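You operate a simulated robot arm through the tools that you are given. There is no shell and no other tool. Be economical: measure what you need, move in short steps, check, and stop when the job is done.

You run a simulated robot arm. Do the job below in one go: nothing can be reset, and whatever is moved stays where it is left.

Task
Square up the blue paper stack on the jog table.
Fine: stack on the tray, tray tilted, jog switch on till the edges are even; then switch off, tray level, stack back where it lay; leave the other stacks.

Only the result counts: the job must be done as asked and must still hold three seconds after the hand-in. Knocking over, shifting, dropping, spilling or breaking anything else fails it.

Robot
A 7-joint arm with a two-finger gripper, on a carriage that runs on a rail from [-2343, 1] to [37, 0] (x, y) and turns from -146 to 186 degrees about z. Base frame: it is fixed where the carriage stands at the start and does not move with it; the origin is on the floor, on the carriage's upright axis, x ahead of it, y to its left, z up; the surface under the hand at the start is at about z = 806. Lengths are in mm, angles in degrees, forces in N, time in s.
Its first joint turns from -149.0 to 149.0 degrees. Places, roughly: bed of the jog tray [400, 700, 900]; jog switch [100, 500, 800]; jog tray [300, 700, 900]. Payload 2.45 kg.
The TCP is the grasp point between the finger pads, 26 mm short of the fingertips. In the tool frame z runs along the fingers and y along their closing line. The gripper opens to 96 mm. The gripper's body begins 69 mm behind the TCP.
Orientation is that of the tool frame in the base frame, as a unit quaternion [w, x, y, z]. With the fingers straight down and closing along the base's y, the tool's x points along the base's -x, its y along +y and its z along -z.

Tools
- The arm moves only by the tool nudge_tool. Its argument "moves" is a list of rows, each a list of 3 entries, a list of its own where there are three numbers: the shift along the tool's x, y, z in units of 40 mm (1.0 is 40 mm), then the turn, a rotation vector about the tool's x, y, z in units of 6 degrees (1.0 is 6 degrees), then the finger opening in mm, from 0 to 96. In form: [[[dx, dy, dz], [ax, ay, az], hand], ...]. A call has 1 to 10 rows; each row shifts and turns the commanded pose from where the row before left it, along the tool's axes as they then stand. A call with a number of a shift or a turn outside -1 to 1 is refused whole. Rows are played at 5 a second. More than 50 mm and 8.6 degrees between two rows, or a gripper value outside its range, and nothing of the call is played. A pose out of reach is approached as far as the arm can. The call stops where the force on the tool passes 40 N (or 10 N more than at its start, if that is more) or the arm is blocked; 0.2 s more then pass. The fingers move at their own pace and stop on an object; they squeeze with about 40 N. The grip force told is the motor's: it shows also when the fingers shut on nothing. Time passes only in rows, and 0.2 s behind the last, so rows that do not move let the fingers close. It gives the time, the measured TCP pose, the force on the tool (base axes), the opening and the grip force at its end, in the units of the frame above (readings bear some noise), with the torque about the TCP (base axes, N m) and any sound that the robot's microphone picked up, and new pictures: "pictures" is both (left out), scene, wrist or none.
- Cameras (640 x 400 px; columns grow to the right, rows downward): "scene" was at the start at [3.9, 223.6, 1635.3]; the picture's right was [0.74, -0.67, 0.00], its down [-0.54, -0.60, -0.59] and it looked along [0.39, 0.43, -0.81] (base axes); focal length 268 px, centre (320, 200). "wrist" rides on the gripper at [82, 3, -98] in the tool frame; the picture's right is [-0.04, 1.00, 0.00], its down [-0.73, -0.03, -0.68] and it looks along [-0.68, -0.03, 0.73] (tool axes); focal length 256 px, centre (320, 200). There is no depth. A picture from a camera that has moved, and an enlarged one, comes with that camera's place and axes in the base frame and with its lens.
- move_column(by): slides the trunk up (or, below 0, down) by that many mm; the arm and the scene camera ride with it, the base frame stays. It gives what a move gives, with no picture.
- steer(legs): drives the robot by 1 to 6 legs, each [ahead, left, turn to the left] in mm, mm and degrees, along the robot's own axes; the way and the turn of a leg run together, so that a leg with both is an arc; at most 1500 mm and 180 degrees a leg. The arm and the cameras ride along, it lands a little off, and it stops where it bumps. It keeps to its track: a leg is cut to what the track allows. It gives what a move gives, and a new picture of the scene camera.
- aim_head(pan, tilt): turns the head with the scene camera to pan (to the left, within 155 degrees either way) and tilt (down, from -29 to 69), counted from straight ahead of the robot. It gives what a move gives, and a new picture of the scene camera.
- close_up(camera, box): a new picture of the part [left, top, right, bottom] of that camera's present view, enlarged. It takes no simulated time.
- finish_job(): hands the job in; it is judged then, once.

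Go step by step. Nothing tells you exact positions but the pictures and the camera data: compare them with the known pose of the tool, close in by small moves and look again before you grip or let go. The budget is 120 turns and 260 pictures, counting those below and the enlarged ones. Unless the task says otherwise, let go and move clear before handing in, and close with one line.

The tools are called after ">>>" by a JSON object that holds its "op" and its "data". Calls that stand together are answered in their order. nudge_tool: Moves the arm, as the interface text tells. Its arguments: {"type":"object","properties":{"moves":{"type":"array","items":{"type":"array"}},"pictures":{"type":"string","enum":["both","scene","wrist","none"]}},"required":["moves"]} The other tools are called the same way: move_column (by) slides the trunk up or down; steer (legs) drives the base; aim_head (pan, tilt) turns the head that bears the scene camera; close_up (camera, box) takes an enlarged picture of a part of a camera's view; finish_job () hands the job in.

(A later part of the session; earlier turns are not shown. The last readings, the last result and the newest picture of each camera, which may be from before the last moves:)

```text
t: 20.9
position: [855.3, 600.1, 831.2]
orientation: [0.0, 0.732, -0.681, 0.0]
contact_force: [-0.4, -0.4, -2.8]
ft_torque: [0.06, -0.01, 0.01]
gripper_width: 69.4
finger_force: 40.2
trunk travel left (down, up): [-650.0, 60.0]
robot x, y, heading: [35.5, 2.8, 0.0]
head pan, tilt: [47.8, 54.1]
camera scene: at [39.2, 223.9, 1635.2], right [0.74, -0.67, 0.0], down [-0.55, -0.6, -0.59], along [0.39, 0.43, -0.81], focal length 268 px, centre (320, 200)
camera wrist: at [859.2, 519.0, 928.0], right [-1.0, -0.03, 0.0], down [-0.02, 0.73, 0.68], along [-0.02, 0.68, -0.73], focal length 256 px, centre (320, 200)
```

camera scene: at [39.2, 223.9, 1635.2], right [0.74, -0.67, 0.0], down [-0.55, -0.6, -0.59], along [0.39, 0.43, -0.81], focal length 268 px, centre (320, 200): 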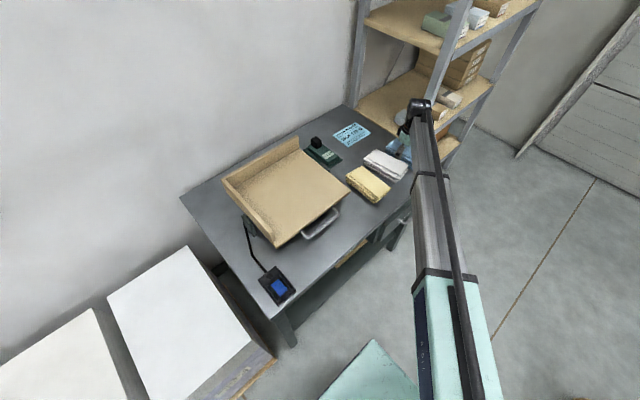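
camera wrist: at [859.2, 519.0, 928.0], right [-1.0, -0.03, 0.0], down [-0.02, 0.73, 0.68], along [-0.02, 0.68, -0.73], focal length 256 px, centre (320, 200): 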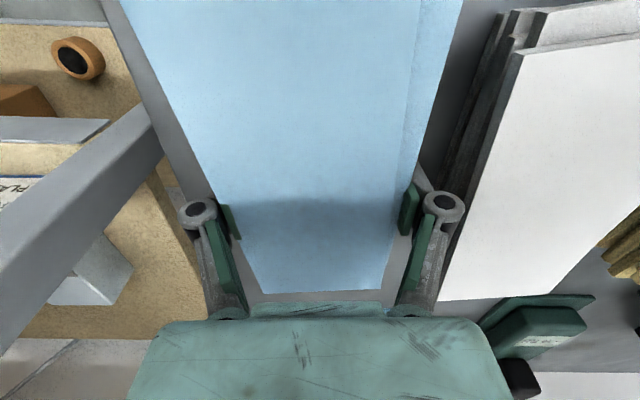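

Load reads about 2.8 N downward, so it may be lifted. I'll continue slowly.

>>> {"op": "nudge_tool", "data": {"moves": [[[0, 0, -0.1], [0, 0, 0], 20], [[0, 0, -0.1], [0, 0, 0], 20], [[0, 0, -0.15], [0, 0, 0], 20], [[0, 0, -0.15], [0, 0, 0], 20], [[0, 0, 0], [0, 0, 0], 20]]}}

>>> {"op": "close_up", "data": {"camera": "scene", "box": [360, 110, 460, 190]}}

```text
t: 22.1
position: [856.4, 599.3, 848.8]
orientation: [0.0, 0.733, -0.681, 0.0]
contact_force: [1.1, -0.1, -4.3]
ft_torque: [0.07, -0.01, 0.0]
gripper_width: 69.6
finger_force: 40.0
trunk travel left (down, up): [-650.0, 60.0]
robot x, y, heading: [33.2, 0.9, -0.1]
head pan, tilt: [47.8, 54.1]
camera scene: at [39.2, 223.8, 1635.3], right [0.74, -0.67, 0.0], down [-0.55, -0.6, -0.59], along [0.39, 0.43, -0.81], focal length 268 px, centre (320, 200)
camera wrist: at [858.2, 518.7, 947.2], right [-1.0, -0.03, 0.0], down [-0.02, 0.73, 0.68], along [-0.02, 0.68, -0.73], focal length 256 px, centre (320, 200)
```

scene: 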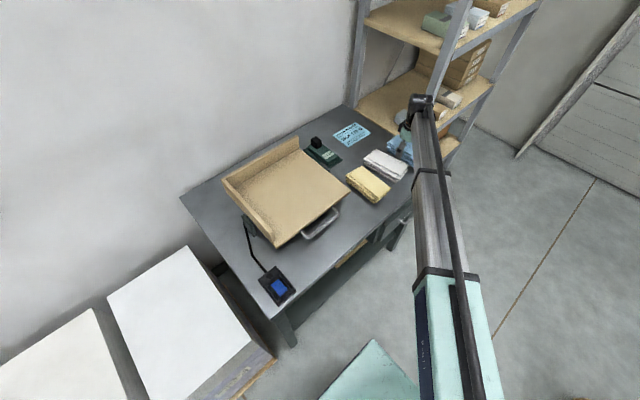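
wrist: 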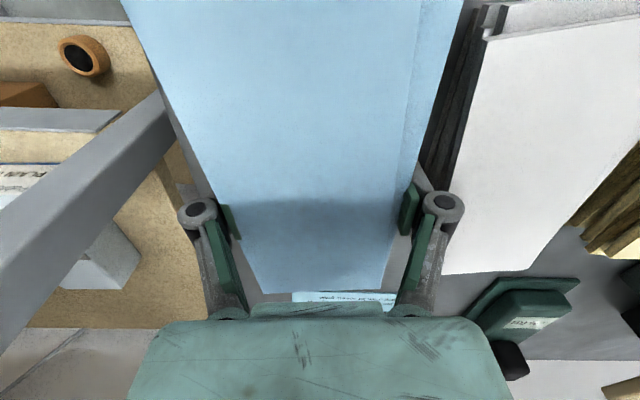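

```text
5.00 times, centred on (410, 150) of scene
camera zoom: at [39.2, 223.8, 1635.3], right [0.74, -0.67, 0.0], down [-0.55, -0.6, -0.59], along [0.39, 0.43, -0.81], focal length 1342 px, centre (-130, 450)
```

zoom: 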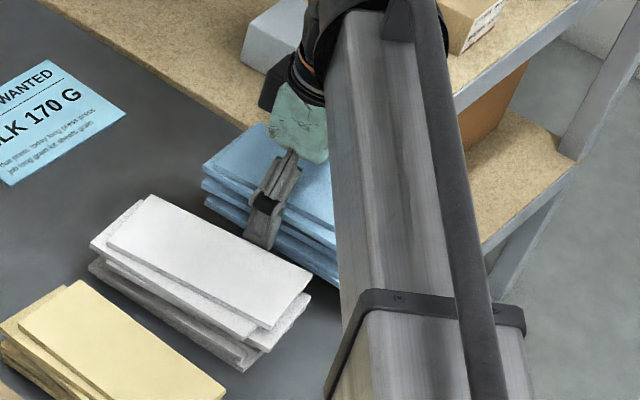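

It's lifted (about 0.4 kg, stack bottom roughly 19 mm below the TCP). I'll raise it steadily and straighten the 4° yaw.

>>> {"op": "nudge_tool", "data": {"moves": [[[0, 0, -0.2], [0, 0, 0], 20], [[0, 0, -0.3], [0, 0, 0], 20], [[0, 0, -0.4], [0, 0, 0], 20], [[0, 0, -0.4], [0, 0, 0], 20], [[0, 0, -0.4], [0, 0, 0], 20], [[0, 0, -0.4], [0, 0, 0.1], 20], [[0, 0, -0.4], [0, 0, 0.2], 20], [[0, 0, -0.4], [0, 0, 0.2], 20], [[0, 0, -0.4], [0, 0, 0.2], 20], [[0, 0, -0.3], [0, 0, 0], 20]]}}

```text
t: 24.3
position: [856.0, 598.8, 993.0]
orientation: [0.0, -0.707, 0.707, 0.0]
contact_force: [-0.2, -0.5, -3.4]
ft_torque: [0.03, -0.04, -0.01]
gripper_width: 69.6
finger_force: 39.9
trunk travel left (down, up): [-650.0, 60.0]
robot x, y, heading: [38.0, -1.0, 0.2]
head pan, tilt: [47.8, 54.1]
camera scene: at [39.2, 223.9, 1635.2], right [0.74, -0.67, 0.0], down [-0.55, -0.6, -0.59], along [0.39, 0.43, -0.81], focal length 268 px, centre (320, 200)
camera wrist: at [853.0, 518.2, 1092.0], right [-1.0, 0.04, 0.0], down [0.03, 0.73, 0.68], along [0.03, 0.68, -0.73], focal length 256 px, centre (320, 200)
```

scene: 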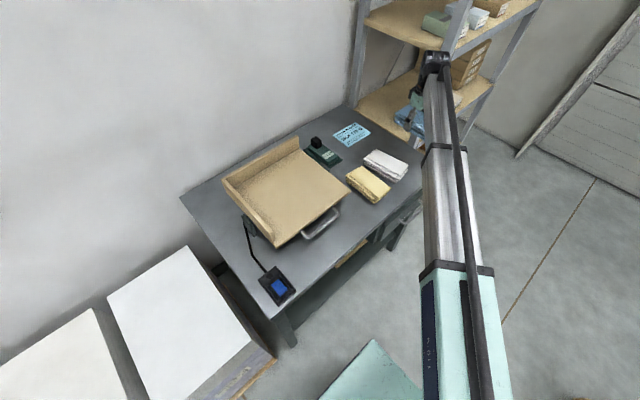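
wrist: 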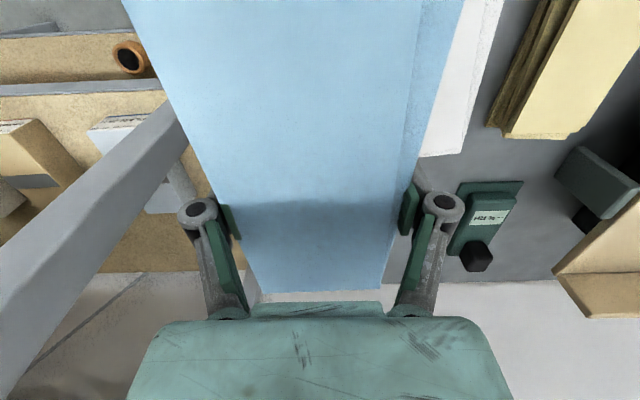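

The stack is held steadily. Now I'll carry it left over the tray.

>>> {"op": "nudge_tool", "data": {"moves": [[[0, 0.2, -0.1], [0, 0, 0], 20], [[0, 0.4, -0.2], [0, 0, 0], 20], [[0, 0.6, -0.2], [0, 0, 0], 20], [[-0.1, 0.7, -0.2], [0, 0, 0], 20], [[-0.1, 0.8, 0], [0, 0, 0], 20], [[-0.1, 0.8, 0], [0, 0, 0], 20], [[-0.1, 0.8, 0], [0, 0, 0], 20], [[-0.1, 0.8, 0], [0, 0, 0], 20], [[-0.1, 0.8, 0], [0, 0, 0], 20], [[-0.1, 0.8, 0], [0, 0, 0], 20]], "pictures": "none"}}

>>> {"op": "nudge_tool", "data": {"moves": [[[-0.2, 0.8, 0], [0, 0, 0], 20], [[-0.2, 0.8, 0], [0, 0, 0], 20], [[-0.2, 0.8, 0], [0, 0, 0], 20], [[-0.2, 0.8, 0], [0, 0, 0], 20], [[-0.2, 0.7, 0], [0, 0, 0], 20], [[-0.2, 0.6, 0], [0, 0, 0], 20], [[-0.2, 0.4, 0], [0, 0, 0], 20], [[0, 0.2, 0], [0, 0, 0], 20], [[0, 0, 0], [0, 0, 0], 20]]}}

```text
t: 26.5
position: [587.1, 625.5, 1022.5]
orientation: [-0.001, -0.707, 0.708, 0.0]
contact_force: [-0.3, -0.5, -5.6]
ft_torque: [0.06, -0.01, 0.01]
gripper_width: 69.7
finger_force: 39.6
trunk travel left (down, up): [-650.0, 60.0]
robot x, y, heading: [35.5, 1.5, 0.2]
head pan, tilt: [47.8, 54.1]
```

```text
t: 28.5
position: [383.1, 683.6, 1021.4]
orientation: [0.0, 0.707, -0.707, 0.0]
contact_force: [-0.7, 0.3, -4.3]
ft_torque: [0.06, 0.01, -0.02]
gripper_width: 69.7
finger_force: 39.8
trunk travel left (down, up): [-650.0, 60.0]
robot x, y, heading: [34.8, 2.3, 0.0]
head pan, tilt: [47.8, 54.1]
camera scene: at [39.0, 223.9, 1635.3], right [0.74, -0.67, 0.0], down [-0.54, -0.6, -0.59], along [0.39, 0.43, -0.81], focal length 268 px, centre (320, 200)
camera wrist: at [380.8, 603.4, 1119.4], right [-1.0, 0.04, 0.0], down [0.03, 0.73, 0.68], along [0.03, 0.68, -0.73], focal length 256 px, centre (320, 200)
```

scene: 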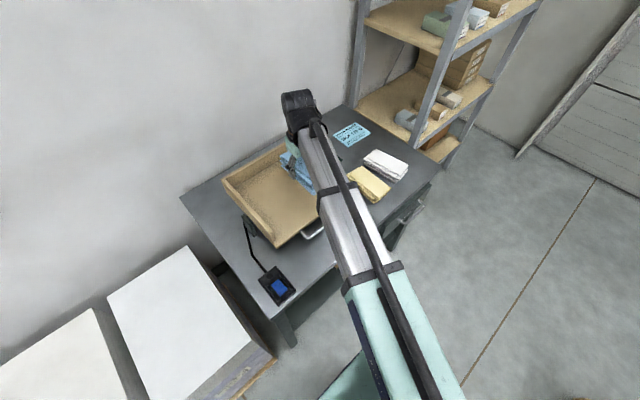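
wrist: 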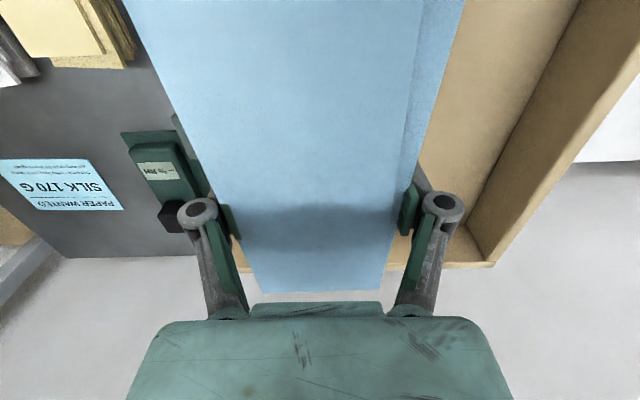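

Bed z is about 900, the left wall's inner face is near x = 205 and the back wall's near y = 855. I'll move over (300, 750) and lower partway.

>>> {"op": "nudge_tool", "data": {"moves": [[[-0.3, 0.4, 0], [0, 0, 0], 20], [[-0.5, 0.6, 0], [0, 0, 0], 20], [[-0.5, 0.6, 0.2], [0, 0, 0], 20], [[-0.35, 0.48, 0.3], [0, 0, 0], 20], [[0, 0, 0.4], [0, 0, 0], 20], [[0, 0, 0.4], [0, 0, 0], 20], [[0, 0, 0.4], [0, 0, 0], 20], [[0, 0, 0.2], [0, 0, 0], 20], [[0, 0, 0], [0, 0, 0], 20]]}}

>>> {"op": "close_up", "data": {"camera": "scene", "box": [215, 120, 365, 260]}}

```text
t: 30.5
position: [301.3, 750.9, 944.5]
orientation: [0.0, 0.707, -0.707, 0.0]
contact_force: [-0.2, 0.3, -4.3]
ft_torque: [0.06, 0.03, -0.01]
gripper_width: 69.7
finger_force: 40.2
trunk travel left (down, up): [-650.0, 60.0]
robot x, y, heading: [31.5, 1.2, 0.2]
head pan, tilt: [47.8, 54.1]
camera scene: at [38.9, 224.0, 1635.3], right [0.74, -0.67, 0.0], down [-0.54, -0.6, -0.59], along [0.39, 0.43, -0.81], focal length 268 px, centre (320, 200)
camera wrist: at [298.4, 669.3, 1042.9], right [-1.0, 0.04, 0.0], down [0.03, 0.73, 0.68], along [0.03, 0.68, -0.73], focal length 256 px, centre (320, 200)
```

scene: 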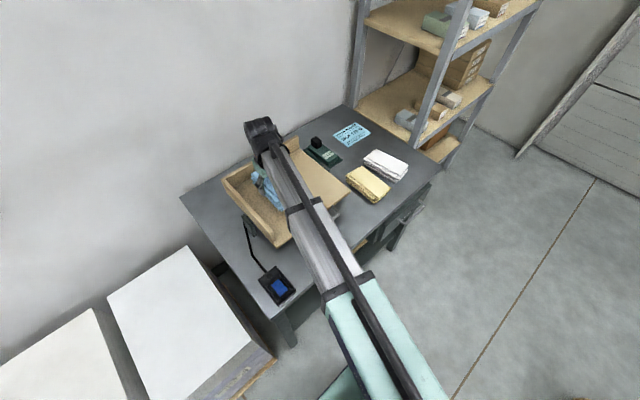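
wrist: 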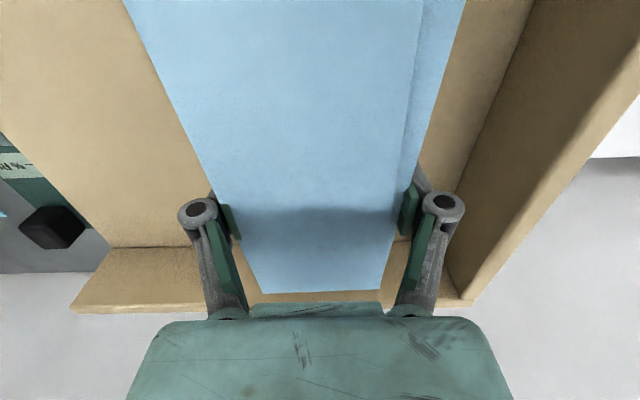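

```text
2.86 times, centred on (290, 190) of scene
camera zoom: at [38.9, 224.0, 1635.3], right [0.74, -0.67, 0.0], down [-0.54, -0.6, -0.59], along [0.39, 0.43, -0.81], focal length 767 px, centre (406, 229)
```

zoom: 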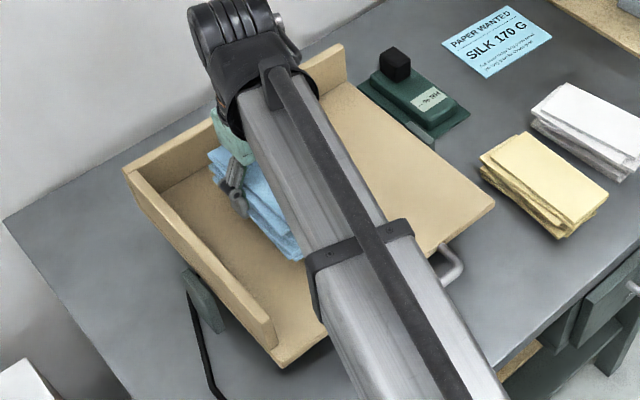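

The stack's back edge is about 36 mm short of the back wall. I'll lower gently until contact.

>>> {"op": "nudge_tool", "data": {"moves": [[[0, 0, 0.2], [0, 0, 0], 20], [[0, 0, 0.15], [0, 0, 0], 20], [[0, 0, 0.1], [0, 0, 0], 20], [[0, 0, 0.05], [0, 0, 0], 20], [[0, 0, 0], [0, 0, 0], 20]], "pictures": "none"}}

```text
t: 31.7
position: [300.0, 749.2, 925.8]
orientation: [0.001, 0.707, -0.707, 0.001]
contact_force: [0.6, -0.7, -4.4]
ft_torque: [0.04, 0.0, -0.02]
gripper_width: 69.5
finger_force: 40.1
trunk travel left (down, up): [-650.0, 60.0]
robot x, y, heading: [33.5, 1.9, 0.1]
head pan, tilt: [47.8, 54.1]
```

>>> {"op": "nudge_tool", "data": {"moves": [[[0, 0, 0.05], [0, 0, 0], 20], [[0, 0, 0.05], [0, 0, 0], 20], [[0, 0, 0.05], [0, 0, 0], 20], [[0, 0, 0], [0, 0, 0], 20]], "pictures": "none"}}

```text
t: 32.7
position: [300.1, 749.5, 918.9]
orientation: [0.0, -0.707, 0.707, 0.0]
contact_force: [0.3, -0.3, -4.3]
ft_torque: [0.04, 0.0, 0.01]
gripper_width: 69.7
finger_force: 40.0
trunk travel left (down, up): [-650.0, 60.0]
robot x, y, heading: [30.9, 0.6, 0.4]
head pan, tilt: [47.8, 54.1]
```

Not yet in contact; I'll continue in 2 mm steps.

>>> {"op": "nudge_tool", "data": {"moves": [[[0, 0, 0.05], [0, 0, 0], 20], [[0, 0, 0.05], [0, 0, 0], 20], [[0, 0, 0.05], [0, 0, 0], 20], [[0, 0, 0], [0, 0, 0], 20]], "pictures": "none"}}

>>> {"op": "close_up", "data": {"camera": "scene", "box": [215, 120, 365, 260]}}

```text
t: 33.7
position: [299.6, 749.9, 914.7]
orientation: [0.0, 0.707, -0.707, 0.0]
contact_force: [0.0, 1.1, 1.3]
ft_torque: [-0.36, -0.16, 0.07]
gripper_width: 70.0
finger_force: 40.2
trunk travel left (down, up): [-650.0, 60.0]
robot x, y, heading: [34.2, 1.9, 0.2]
head pan, tilt: [47.8, 54.1]
```

```text
2.86 times, centred on (290, 190) of scene
camera zoom: at [38.7, 223.6, 1635.4], right [0.74, -0.67, 0.0], down [-0.54, -0.6, -0.59], along [0.39, 0.43, -0.81], focal length 767 px, centre (406, 229)
```

zoom: 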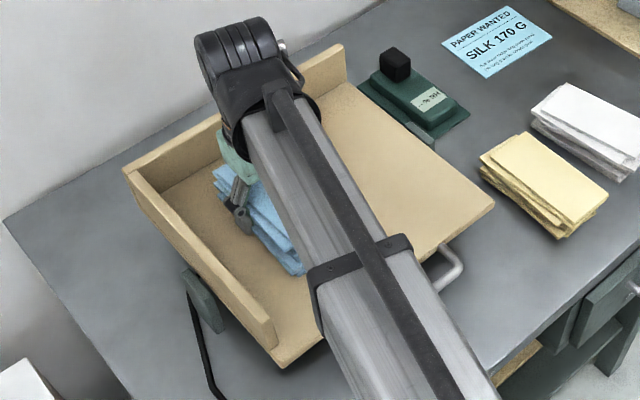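

Contact made (bed z about 895). I'll release and rise.

>>> {"op": "nudge_tool", "data": {"moves": [[[0, 0, 0.0], [0, 0, 0], 76], [[0, 0, 0], [0, 0, 0], 90], [[0, 0, 0], [0, 0, 0], 92], [[0, 0, -0.5], [0, 0, 0], 92], [[0, 0, -0.8], [0, 0, 0], 92], [[0, 0, -1], [0, 0, 0], 92], [[0, 0, -1], [0, 0, 0], 92], [[0, 0, -1], [0, 0, 0], 92]]}}

>>> {"op": "close_up", "data": {"camera": "scene", "box": [215, 120, 365, 260]}}

```text
t: 35.5
position: [299.0, 748.5, 1085.5]
orientation: [0.0, -0.707, 0.707, 0.0]
contact_force: [-0.1, 0.6, -0.5]
ft_torque: [0.02, 0.0, -0.01]
gripper_width: 92.2
finger_force: 0.0
trunk travel left (down, up): [-650.0, 60.0]
robot x, y, heading: [35.5, -2.5, -0.1]
head pan, tilt: [47.8, 54.1]
camera scene: at [38.7, 223.5, 1635.3], right [0.74, -0.67, 0.0], down [-0.54, -0.6, -0.59], along [0.39, 0.43, -0.81], focal length 268 px, centre (320, 200)
camera wrist: at [296.8, 668.2, 1183.5], right [-1.0, 0.04, 0.0], down [0.03, 0.73, 0.68], along [0.03, 0.68, -0.73], focal length 256 px, centre (320, 200)
```

scene: 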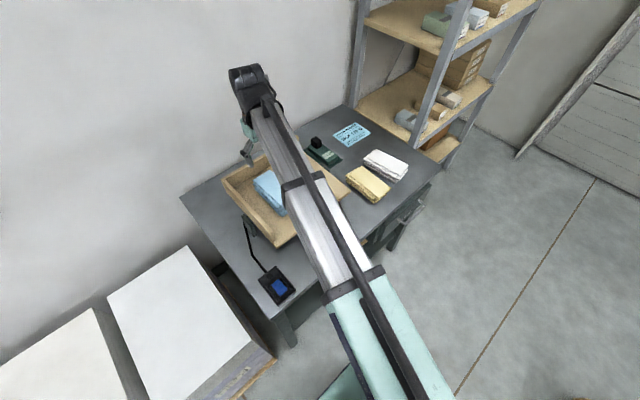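
wrist: 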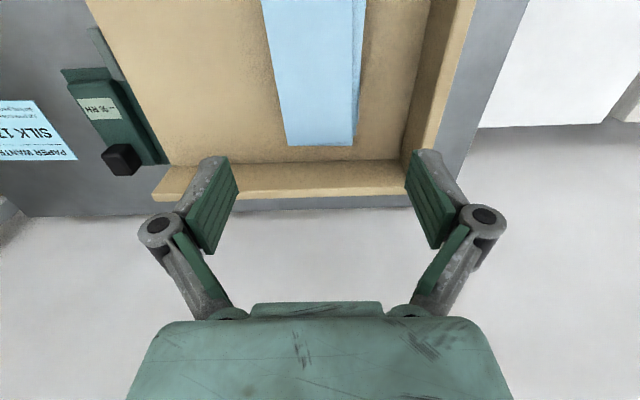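

```text
2.86 times, centred on (290, 190) of scene
camera zoom: at [38.7, 223.5, 1635.3], right [0.74, -0.67, 0.0], down [-0.54, -0.6, -0.59], along [0.39, 0.43, -0.81], focal length 767 px, centre (406, 229)
```

zoom: 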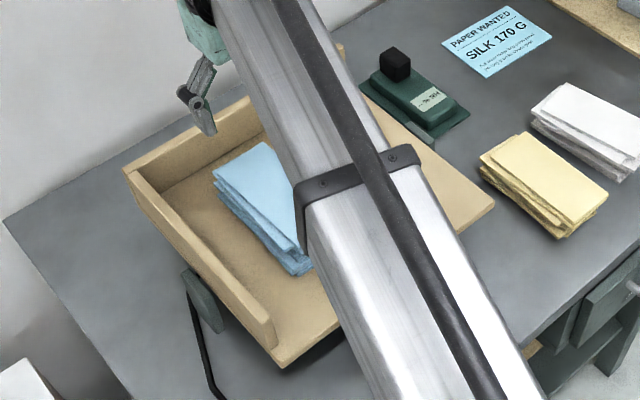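

The stack is down on the tray. Next is the tray handle, which I estimate as a bar at x 278–403, y ≈ 537, z ≈ 890. I'll go above it and turn the hand so the fingers close along y.

>>> {"op": "nudge_tool", "data": {"moves": [[[0.9, -0.17, 0], [0, 0, 0], 90], [[0.9, -0.17, 0], [0, 0, 0], 90], [[0.9, -0.17, 0], [0, 0, 0], 90], [[0.9, -0.17, 0], [0, 0, 0], 90], [[0.9, -0.17, 0], [0, 0, 0], 90], [[0.78, -0.17, 0], [0, 0, 0], 90], [[0, 0, 0], [0, 0, 1], 90], [[0, 0, 0], [0, 0, 1], 90], [[0, 0, 0], [0, 0, 1], 90], [[0, 0, 0], [0, 0, 1], 90]], "pictures": "none"}}

>>> {"op": "nudge_tool", "data": {"moves": [[[0, 0, 0], [0, 0, 1], 90], [[0, 0, 0], [0, 0, 1], 90], [[0, 0, 0], [0, 0, 1], 90], [[0, 0, 0], [0, 0, 1], 90], [[0, 0, 0], [0, 0, 1], 90], [[0, 0, 0], [0, 0, 1], 90], [[0, 0, 0], [0, 0, 1], 90], [[0, 0, 0], [0, 0, 1], 90], [[0, 0, 0], [0, 0, 1], 90], [[0, 0, 0], [0, 0, 1], 90]], "pictures": "none"}}

>>> {"op": "nudge_tool", "data": {"moves": [[[0, 0, 0], [0, 0, 1], 90], [[0, 0, 0.5], [0, 0, 0], 90], [[0, 0, 0.5], [0, 0, 0], 90]]}}

```text
t: 37.7
position: [340.8, 537.7, 1084.6]
orientation: [0.0, -0.545, 0.839, -0.001]
contact_force: [0.1, 0.1, 0.8]
ft_torque: [-0.01, -0.02, -0.01]
gripper_width: 89.9
finger_force: 0.1
trunk travel left (down, up): [-650.0, 60.0]
robot x, y, heading: [33.9, -2.3, -0.5]
head pan, tilt: [47.8, 54.1]
```

```text
t: 39.9
position: [341.5, 537.8, 1086.4]
orientation: [0.0, -0.052, 0.999, 0.001]
contact_force: [-0.6, -0.4, 0.6]
ft_torque: [-0.01, -0.02, -0.02]
gripper_width: 90.0
finger_force: 0.1
trunk travel left (down, up): [-650.0, 60.0]
robot x, y, heading: [37.1, -0.1, 0.2]
head pan, tilt: [47.8, 54.1]
```

```text
t: 40.7
position: [340.8, 538.6, 1046.9]
orientation: [0.001, 0.0, 1.0, 0.0]
contact_force: [0.2, 0.2, 0.4]
ft_torque: [-0.01, 0.0, 0.02]
gripper_width: 90.0
finger_force: 0.1
trunk travel left (down, up): [-650.0, 60.0]
robot x, y, heading: [32.6, 2.5, 0.0]
head pan, tilt: [47.8, 54.1]
camera scene: at [38.8, 223.6, 1635.3], right [0.74, -0.67, 0.0], down [-0.54, -0.6, -0.59], along [0.39, 0.43, -0.81], focal length 268 px, centre (320, 200)
camera wrist: at [259.9, 542.9, 1144.8], right [0.04, 1.0, 0.0], down [0.73, -0.03, 0.68], along [0.68, -0.03, -0.73], focal length 256 px, centre (320, 200)
```

scene: 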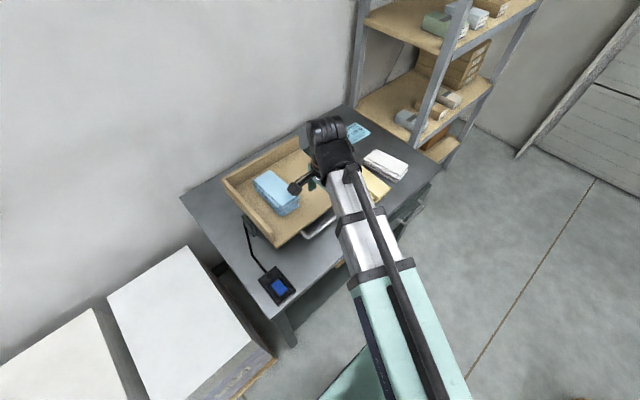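
wrist: 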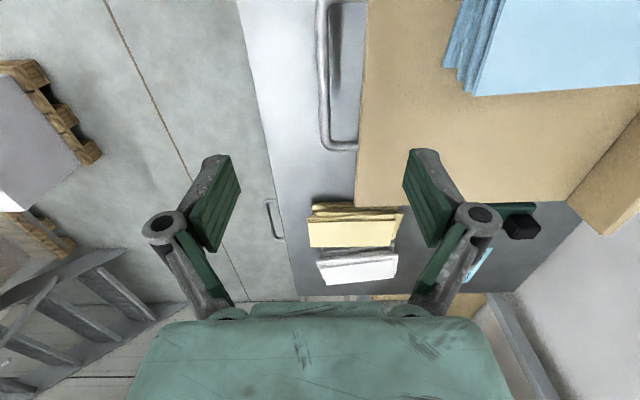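

The handle bar is at y ≈ 541 and spans x 285–408; the tray edge is at y ≈ 577. I'll narrow the fingers to 32 mm and come down over the bar's middle.

>>> {"op": "nudge_tool", "data": {"moves": [[[-0.1, 0.06, 0.5], [0, 0, 0], 32], [[0, 0, 0.7], [0, 0, 0], 32], [[0, 0, 0.7], [0, 0, 0], 32], [[0, 0, 0.5], [0, 0, 0], 32], [[0, 0, 0], [0, 0, 0], 32]]}}

>>> {"op": "close_up", "data": {"camera": "wrist", "box": [220, 60, 460, 260]}}

>>> {"op": "close_up", "data": {"camera": "scene", "box": [280, 170, 370, 250]}}

```text
t: 41.9
position: [345.3, 541.0, 949.5]
orientation: [0.0, 0.0, 1.0, 0.0]
contact_force: [-0.5, -0.2, -0.1]
ft_torque: [-0.03, -0.02, 0.01]
gripper_width: 31.9
finger_force: 0.1
trunk travel left (down, up): [-650.0, 60.0]
robot x, y, heading: [35.8, 0.8, -0.1]
head pan, tilt: [47.8, 54.1]
camera scene: at [38.8, 223.6, 1635.3], right [0.74, -0.67, 0.0], down [-0.54, -0.6, -0.59], along [0.39, 0.43, -0.81], focal length 268 px, centre (320, 200)
camera wrist: at [264.7, 545.8, 1047.7], right [0.04, 1.0, 0.0], down [0.73, -0.03, 0.68], along [0.68, -0.03, -0.73], focal length 256 px, centre (320, 200)
```

scene: 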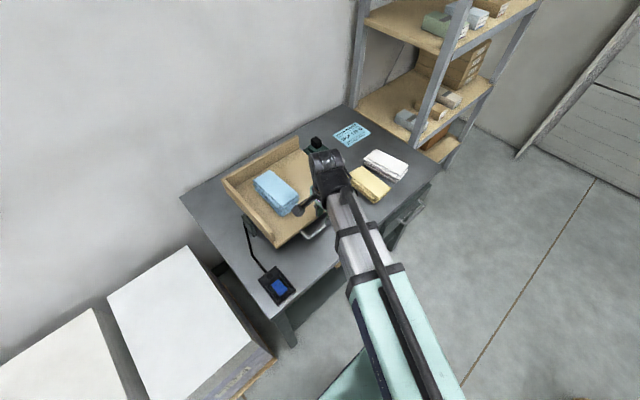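
wrist: 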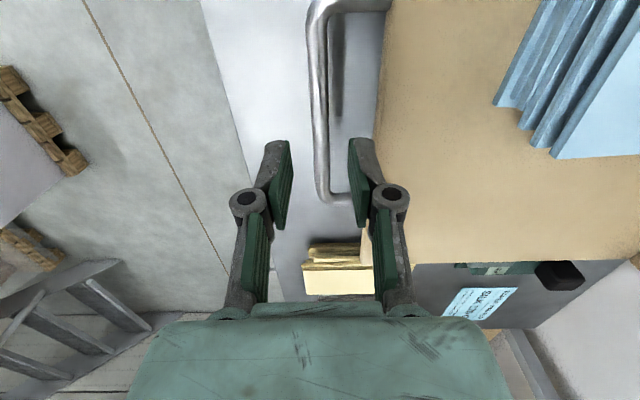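

```text
2.00 times, centred on (340, 160) of wrist
camera zoom: at [264.7, 545.8, 1047.7], right [0.04, 1.0, 0.0], down [0.73, -0.03, 0.68], along [0.68, -0.03, -0.73], focal length 512 px, centre (280, 280)
```

zoom: 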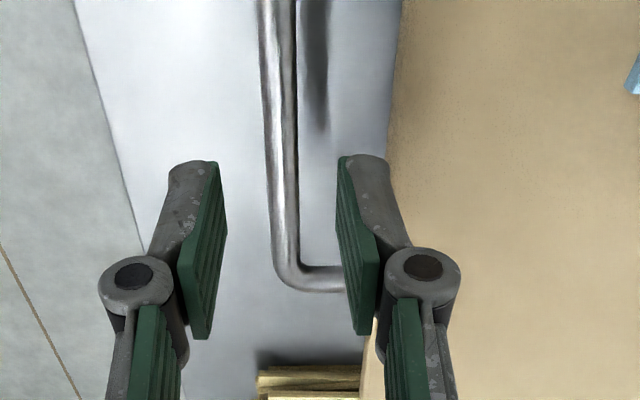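

```text
5.00 times, centred on (325, 210) of scene
camera zoom: at [38.8, 223.6, 1635.3], right [0.74, -0.67, 0.0], down [-0.54, -0.6, -0.59], along [0.39, 0.43, -0.81], focal length 1342 px, centre (295, 150)
```

zoom: 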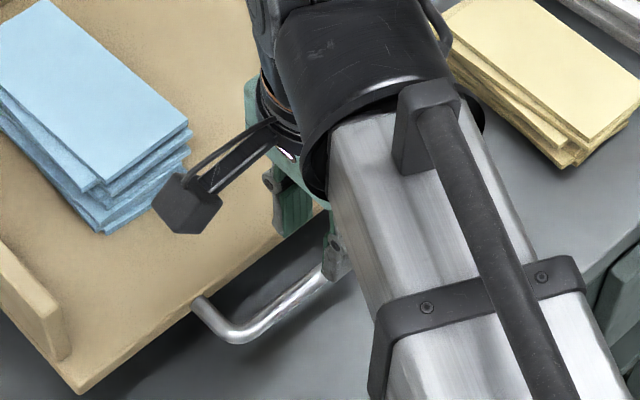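

The bar lies centred between the fingers, at z ≈ 897. I'll descend and close on it.

>>> {"op": "nudge_tool", "data": {"moves": [[[0, 0.0, 0.5], [0, 0, 0], 32], [[0, 0, 0.5], [0, 0, 0], 32], [[0, 0, 0.33], [0, 0, 0], 32], [[0, 0, 0], [0, 0, 0], 32]], "pictures": "wrist"}}

>>> {"op": "nudge_tool", "data": {"moves": [[[0, 0, 0], [0, 0, 0], 20], [[0, 0, 0], [0, 0, 0], 12], [[0, 0, 0], [0, 0, 0], 4], [[0, 0, 0], [0, 0, 0], 0], [[0, 0, 0], [0, 0, 0], 0]]}}

```text
t: 42.9
position: [344.6, 540.2, 896.4]
orientation: [-0.001, 0.0, 1.0, 0.0]
contact_force: [-0.2, 0.2, -0.5]
ft_torque: [0.01, 0.01, -0.02]
gripper_width: 32.0
finger_force: 0.1
trunk travel left (down, up): [-650.0, 60.0]
robot x, y, heading: [36.0, -0.3, 0.0]
head pan, tilt: [47.8, 54.1]
camera wrist: at [263.9, 544.9, 994.1], right [0.04, 1.0, 0.0], down [0.73, -0.03, 0.68], along [0.68, -0.03, -0.73], focal length 256 px, centre (320, 200)
```

wrist: 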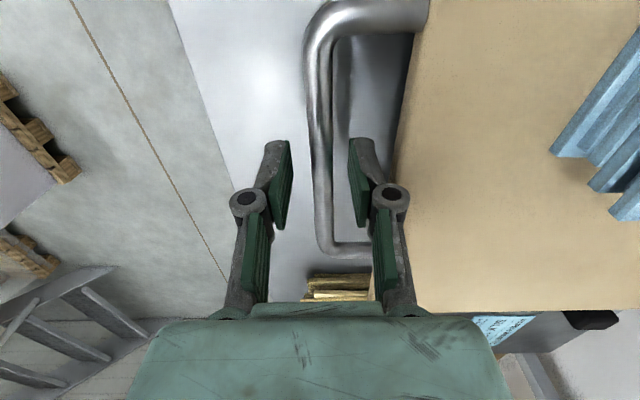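

```text
t: 44.1
position: [345.2, 542.4, 896.0]
orientation: [0.0, 0.0, 1.0, 0.002]
contact_force: [0.5, 16.8, 2.9]
ft_torque: [0.31, 0.05, 0.58]
gripper_width: 11.3
finger_force: 38.8
trunk travel left (down, up): [-650.0, 60.0]
robot x, y, heading: [33.9, -1.9, -0.2]
head pan, tilt: [47.8, 54.1]
camera scene: at [38.7, 225.1, 1635.1], right [0.74, -0.67, 0.0], down [-0.54, -0.6, -0.59], along [0.39, 0.43, -0.81], focal length 268 px, centre (320, 200)
camera wrist: at [263.9, 546.7, 993.9], right [0.04, 1.0, 0.0], down [0.73, -0.03, 0.68], along [0.68, -0.03, -0.73], focal length 256 px, centre (320, 200)
```

scene: 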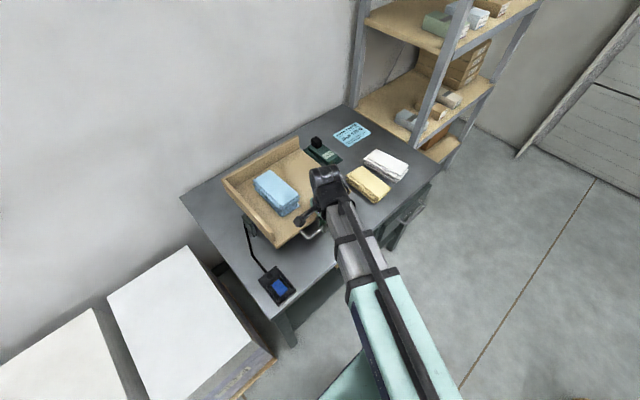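
wrist: 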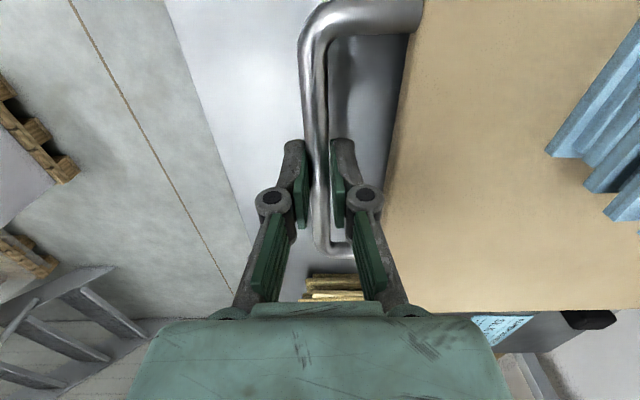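

The handle is gripped. I'll relieve the small y offset and then raise along the tilt arc, turning the hand with it.

>>> {"op": "nudge_tool", "data": {"moves": [[[0, 0.05, 0], [0, 0, 0], 0], [[0, 0, -0.15], [0.333, 0, 0], 0], [[0, 0, -0.15], [0.333, 0, 0], 0], [[0, 0, -0.15], [0.333, 0, 0], 0], [[0, 0, 0], [0, 0, 0], 0]]}}

```text
t: 45.3
position: [344.5, 546.1, 912.5]
orientation: [-0.001, -0.001, 0.999, -0.052]
contact_force: [-1.6, 23.7, -1.8]
ft_torque: [0.29, 0.55, 0.49]
gripper_width: 11.5
finger_force: 38.4
trunk travel left (down, up): [-650.0, 60.0]
robot x, y, heading: [34.9, 0.8, -0.0]
head pan, tilt: [47.8, 54.1]
camera scene: at [38.8, 226.3, 1634.9], right [0.74, -0.67, 0.0], down [-0.54, -0.6, -0.58], along [0.39, 0.43, -0.81], focal length 268 px, centre (320, 200)
camera wrist: at [263.9, 560.3, 1010.2], right [0.04, 0.99, -0.1], down [0.73, 0.04, 0.68], along [0.68, -0.1, -0.73], focal length 256 px, centre (320, 200)
```

scene: 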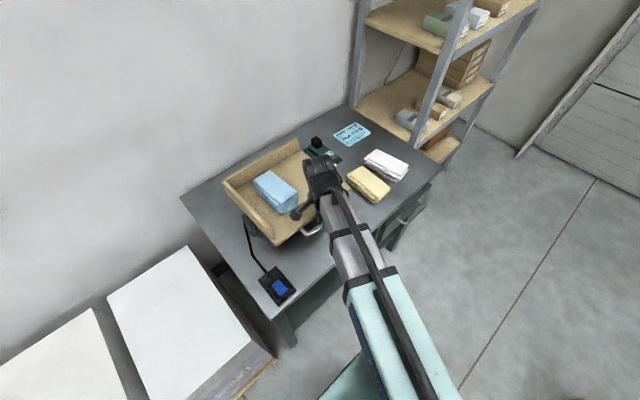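
wrist: 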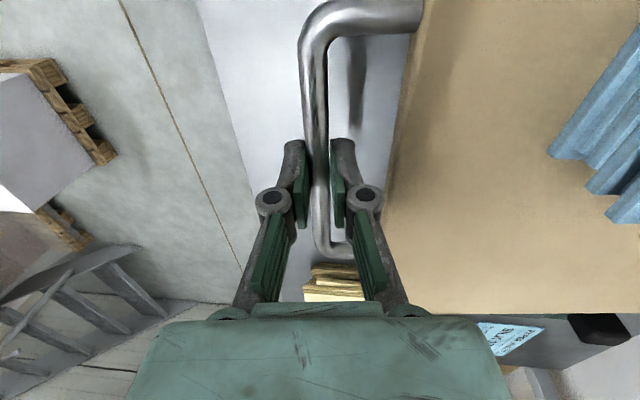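

The bar drifts to +y as it rises (the pivot is lower than the bar), so I'll compensate and continue.

>>> {"op": "nudge_tool", "data": {"moves": [[[0, 0.1, 0], [0, 0, 0], 0], [[0, 0.03, -0.15], [0.333, 0, 0], 0], [[0, 0.03, -0.15], [0.333, 0, 0], 0], [[0, 0.03, -0.15], [0.333, 0, 0], 0], [[0, 0, 0], [0, 0, 0], 0]]}}

>>> {"op": "close_up", "data": {"camera": "scene", "box": [215, 120, 365, 260]}}

```text
t: 46.5
position: [344.3, 551.2, 932.3]
orientation: [0.0, 0.001, 0.994, -0.105]
contact_force: [4.3, -7.3, 1.8]
ft_torque: [-0.18, 0.0, 0.67]
gripper_width: 11.6
finger_force: 37.9
trunk travel left (down, up): [-650.0, 60.0]
robot x, y, heading: [35.0, -0.2, 0.1]
head pan, tilt: [47.8, 54.1]
camera scene: at [39.3, 222.7, 1635.5], right [0.74, -0.67, 0.0], down [-0.55, -0.6, -0.59], along [0.39, 0.43, -0.81], focal length 268 px, centre (320, 200)
camera wrist: at [263.9, 576.5, 1027.1], right [0.04, 0.98, -0.21], down [0.73, 0.11, 0.67], along [0.68, -0.18, -0.71], focal length 256 px, centre (320, 200)
```

scene: 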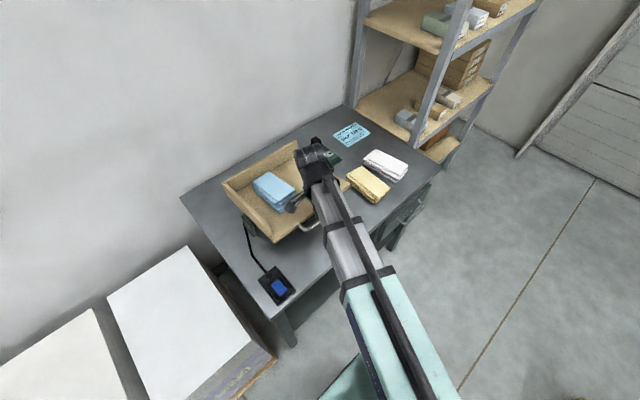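
wrist: 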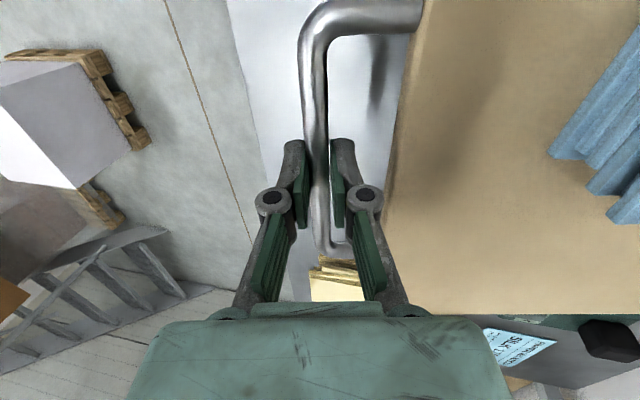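

```text
2.86 times, centred on (290, 190) of scene
camera zoom: at [39.3, 222.7, 1635.5], right [0.74, -0.67, 0.0], down [-0.55, -0.6, -0.59], along [0.39, 0.43, -0.81], focal length 767 px, centre (406, 229)
```

zoom: 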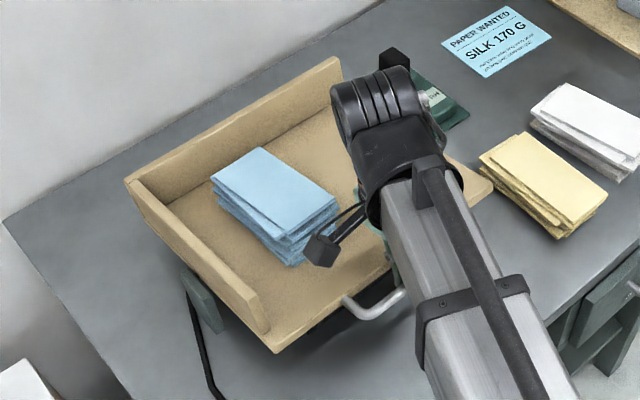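

The tray is at about 12° and following smoothly. I'll continue upward.

>>> {"op": "nudge_tool", "data": {"moves": [[[0, -0.02, 0], [0, 0, 0], 0], [[0, 0.03, -0.15], [0.333, 0, 0], 0], [[0, 0.03, -0.15], [0.333, 0, 0], 0], [[0, 0.03, -0.15], [0.333, 0, 0], 0], [[0, 0, 0], [0, 0, 0], 0]]}}

>>> {"op": "close_up", "data": {"camera": "scene", "box": [215, 120, 365, 260]}}

```text
t: 47.4
position: [344.5, 556.9, 942.9]
orientation: [-0.002, 0.001, 0.988, -0.154]
contact_force: [3.7, -4.1, -13.7]
ft_torque: [-0.08, 0.31, 0.46]
gripper_width: 11.3
finger_force: 38.6
trunk travel left (down, up): [-650.0, 60.0]
robot x, y, heading: [32.3, 4.2, -0.2]
head pan, tilt: [47.8, 54.1]
stopped in row 4: the force on the tool passed its limit at 49 N (the readings are from after the stop); the commanded pose is now the measured one
camera scene: at [40.2, 224.1, 1635.2], right [0.74, -0.67, 0.0], down [-0.55, -0.6, -0.59], along [0.39, 0.43, -0.81], focal length 268 px, centre (320, 200)
camera wrist: at [264.1, 590.5, 1035.7], right [0.04, 0.95, -0.3], down [0.74, 0.18, 0.65], along [0.68, -0.25, -0.69], focal length 256 px, centre (320, 200)
```

scene: 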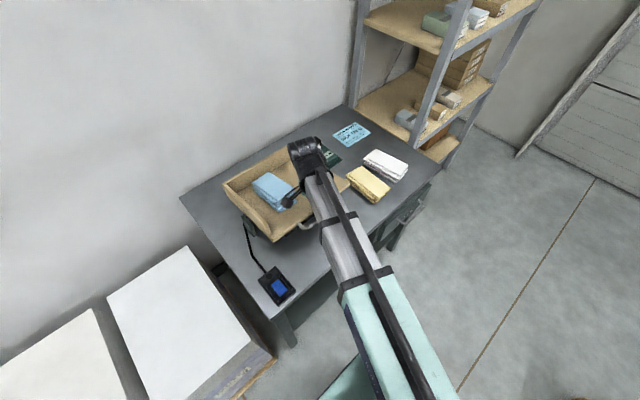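
wrist: 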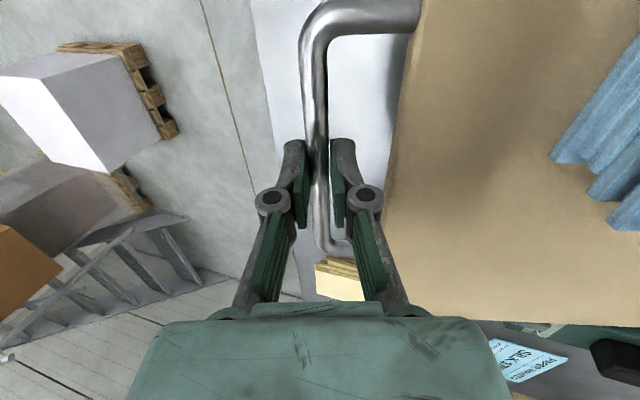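

```text
2.86 times, centred on (290, 190) of scene
camera zoom: at [40.2, 224.1, 1635.2], right [0.74, -0.67, 0.0], down [-0.55, -0.6, -0.59], along [0.39, 0.43, -0.81], focal length 767 px, centre (406, 229)
```

zoom: 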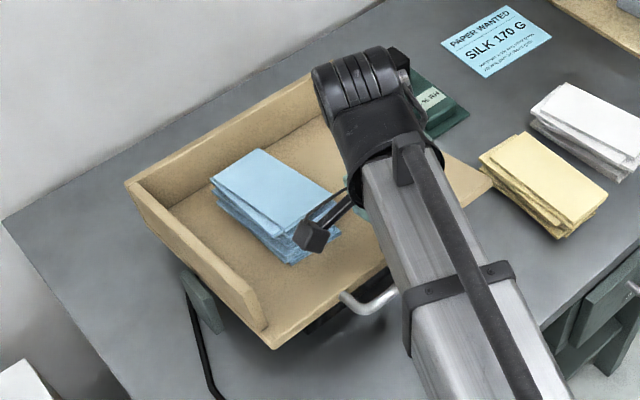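

The tray hit its end stop at about 16°. I'll relax, open the fingers slightly around the bar and see whether the tilt holds.

>>> {"op": "nudge_tool", "data": {"moves": [[[0, 0, 0.03], [0, 0, 0], 0], [[0, 0, 0], [0, 0, 0], 12], [[0, 0, 0], [0, 0, 0], 18], [[0, 0, 0], [0, 0, 0], 30], [[0, 0, 0], [0, 0, 0], 30], [[0, 0, 0], [0, 0, 0], 30]]}}

>>> {"op": "close_up", "data": {"camera": "scene", "box": [215, 120, 365, 260]}}

```text
t: 48.8
position: [344.8, 556.4, 942.8]
orientation: [-0.002, 0.001, 0.988, -0.154]
contact_force: [0.0, 0.5, 0.3]
ft_torque: [-0.01, 0.0, 0.03]
gripper_width: 29.8
finger_force: 0.0
trunk travel left (down, up): [-650.0, 60.0]
robot x, y, heading: [38.4, -1.9, -0.0]
head pan, tilt: [47.8, 54.1]
camera scene: at [38.9, 223.5, 1635.3], right [0.74, -0.67, 0.0], down [-0.55, -0.6, -0.59], along [0.39, 0.43, -0.81], focal length 268 px, centre (320, 200)
camera wrist: at [262.9, 590.3, 1036.0], right [0.04, 0.95, -0.3], down [0.74, 0.18, 0.65], along [0.68, -0.25, -0.69], focal length 256 px, centre (320, 200)
```

scene: 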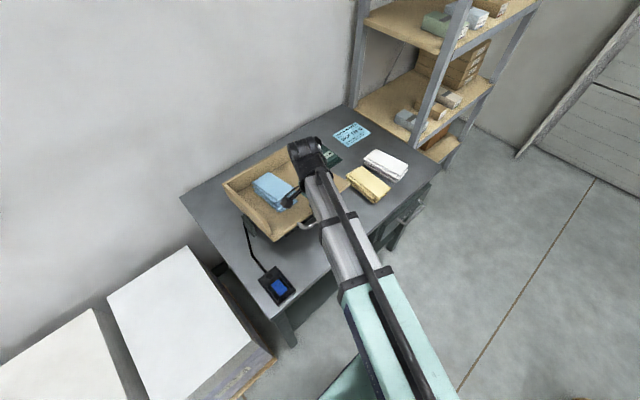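
wrist: 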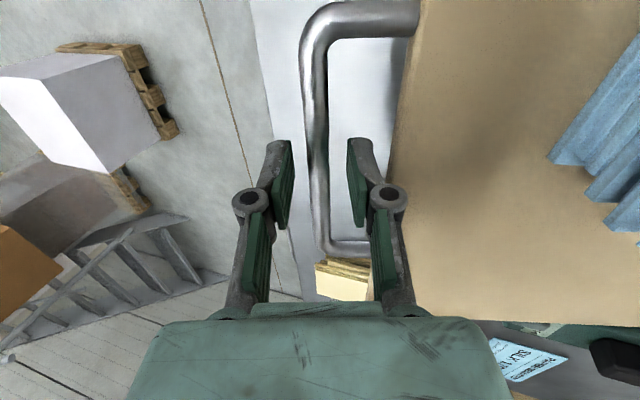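

```text
2.86 times, centred on (290, 190) of scene
camera zoom: at [38.9, 223.5, 1635.3], right [0.74, -0.67, 0.0], down [-0.55, -0.6, -0.59], along [0.39, 0.43, -0.81], focal length 767 px, centre (406, 229)
```

zoom: 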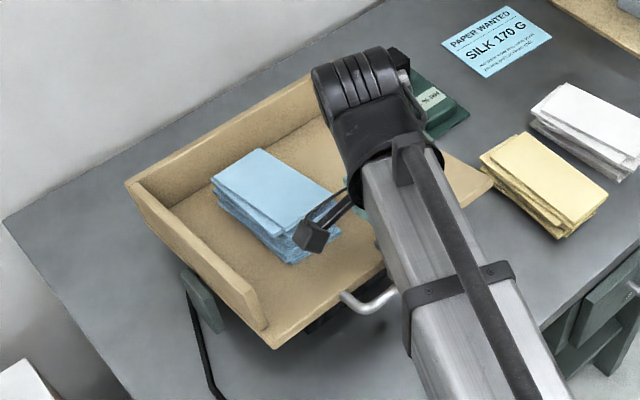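

The tilt holds by itself. I'll back the hand off upward, level it, and drive left to reach the jog switch.

>>> {"op": "nudge_tool", "data": {"moves": [[[0, 0, -0.6], [0, 0, 0], 30], [[0, 0, -0.8], [0, 0, 0], 30], [[0, 0, -0.8], [0, 0, 0], 30], [[0, 0, -0.8], [-0.9, 0, 0], 30], [[0, 0, -0.5], [-0.9, 0, 0], 30], [[0, 0, 0], [-0.9, 0, 0], 30], [[0.8, -0.8, 0], [0, 0, 0], 30], [[0.8, -0.8, 0], [0, 0, 0], 30]], "pictures": "none"}}

>>> {"op": "steer", "data": {"legs": [[-230, 0, 0]]}}

```text
t: 50.6
position: [280.8, 534.9, 1077.7]
orientation: [-0.001, 0.001, 1.0, -0.012]
contact_force: [0.2, 0.8, 0.4]
ft_torque: [-0.01, 0.01, -0.01]
gripper_width: 30.0
finger_force: 0.2
trunk travel left (down, up): [-650.0, 60.0]
robot x, y, heading: [36.2, -1.3, -0.2]
head pan, tilt: [47.8, 54.1]
```

```text
t: 52.4
position: [45.2, 536.3, 1078.1]
orientation: [0.0, -0.001, 1.0, -0.013]
contact_force: [-0.1, 0.0, -0.1]
ft_torque: [-0.01, 0.01, -0.04]
gripper_width: 30.2
finger_force: 0.1
trunk travel left (down, up): [-650.0, 60.0]
robot x, y, heading: [-196.7, 1.4, -0.0]
head pan, tilt: [47.8, 54.1]
camera scene: at [-195.3, 223.6, 1635.3], right [0.74, -0.67, 0.0], down [-0.54, -0.6, -0.59], along [0.39, 0.43, -0.81], focal length 268 px, centre (320, 200)
```

scene: 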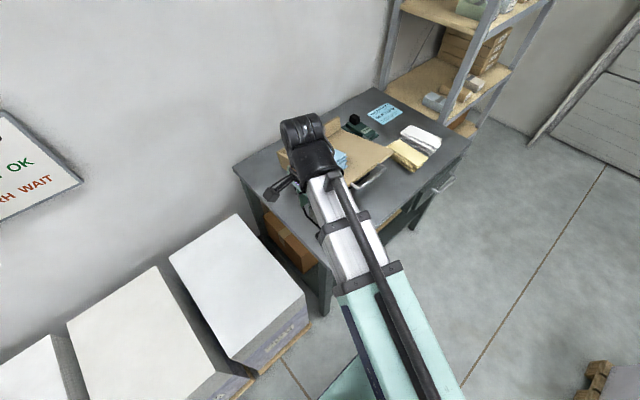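

There's a wall sign on the left mentioning RH. I'll look at it and at the switch through the wrist camera.

>>> {"op": "close_up", "data": {"camera": "wrist", "box": [0, 0, 640, 400]}}

>>> {"op": "aim_head", "data": {"pan": 85, "tilt": 30}}

```text
1.00 times, centred on (320, 200) of wrist (not enlarged: the box is as wide or as high as the picture)
camera zoom: at [-35.1, 542.7, 1176.6], right [0.04, 1.0, -0.03], down [0.74, -0.01, 0.68], along [0.68, -0.04, -0.73], focal length 256 px, centre (320, 200)
```

zoom: 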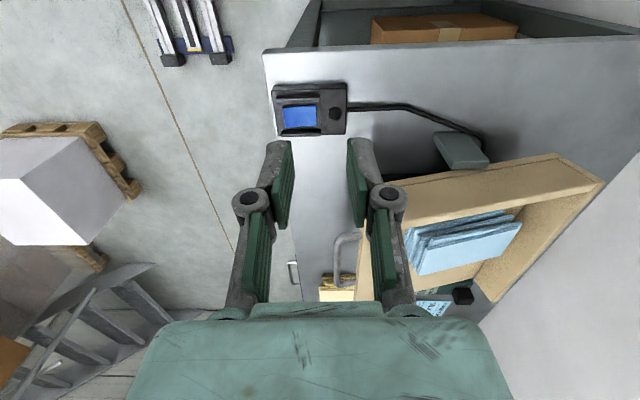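

```text
t: 53.4
position: [45.7, 536.1, 1078.3]
orientation: [-0.001, -0.001, 1.0, -0.013]
contact_force: [-0.1, 0.1, 0.5]
ft_torque: [-0.01, -0.01, 0.01]
gripper_width: 29.8
finger_force: 0.0
trunk travel left (down, up): [-650.0, 60.0]
robot x, y, heading: [-198.7, -2.1, 0.0]
head pan, tilt: [85.0, 30.0]
camera scene: at [-236.2, 259.6, 1670.2], right [1.0, -0.09, 0.0], down [-0.04, -0.5, -0.87], along [0.07, 0.86, -0.5], focal length 268 px, centre (320, 200)
```

scene: 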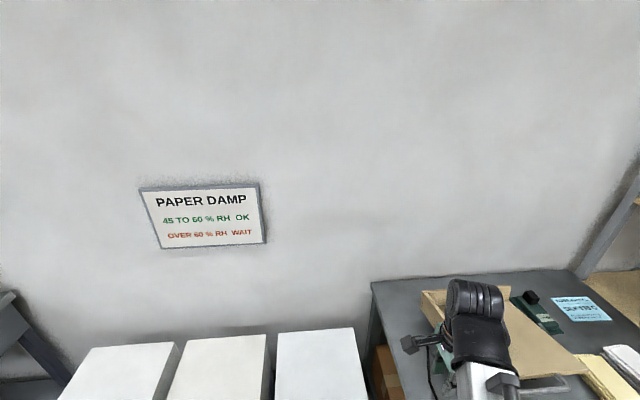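

The sign concerns paper damp and isn't part of this job. I'll zoom in on the switch and point the head back at the table.

>>> {"op": "close_up", "data": {"camera": "wrist", "box": [250, 70, 370, 150]}}

>>> {"op": "aim_head", "data": {"pan": 60, "tilt": 54}}

```text
5.00 times, centred on (310, 110) of wrist
camera zoom: at [-34.9, 542.7, 1176.6], right [0.04, 1.0, -0.03], down [0.74, -0.01, 0.68], along [0.68, -0.04, -0.74], focal length 1280 px, centre (370, 650)
```

zoom: 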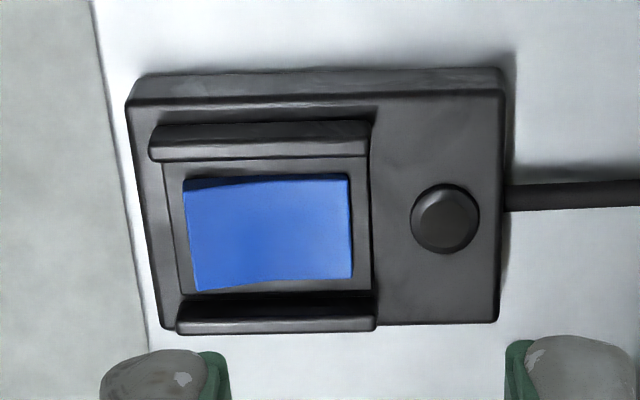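

```text
t: 54.3
position: [44.5, 535.7, 1077.8]
orientation: [-0.002, -0.001, 1.0, -0.013]
contact_force: [-0.1, -0.3, 1.1]
ft_torque: [0.0, -0.01, 0.01]
gripper_width: 30.1
finger_force: 0.1
trunk travel left (down, up): [-650.0, 60.0]
robot x, y, heading: [-196.7, -3.2, 0.0]
head pan, tilt: [60.0, 54.0]
camera scene: at [-207.6, 233.0, 1635.6], right [0.87, -0.5, 0.0], down [-0.4, -0.7, -0.59], along [0.29, 0.51, -0.81], focal length 268 px, centre (320, 200)
```

scene: 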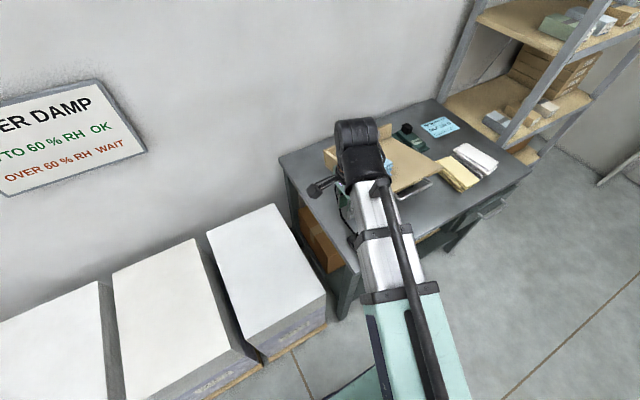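

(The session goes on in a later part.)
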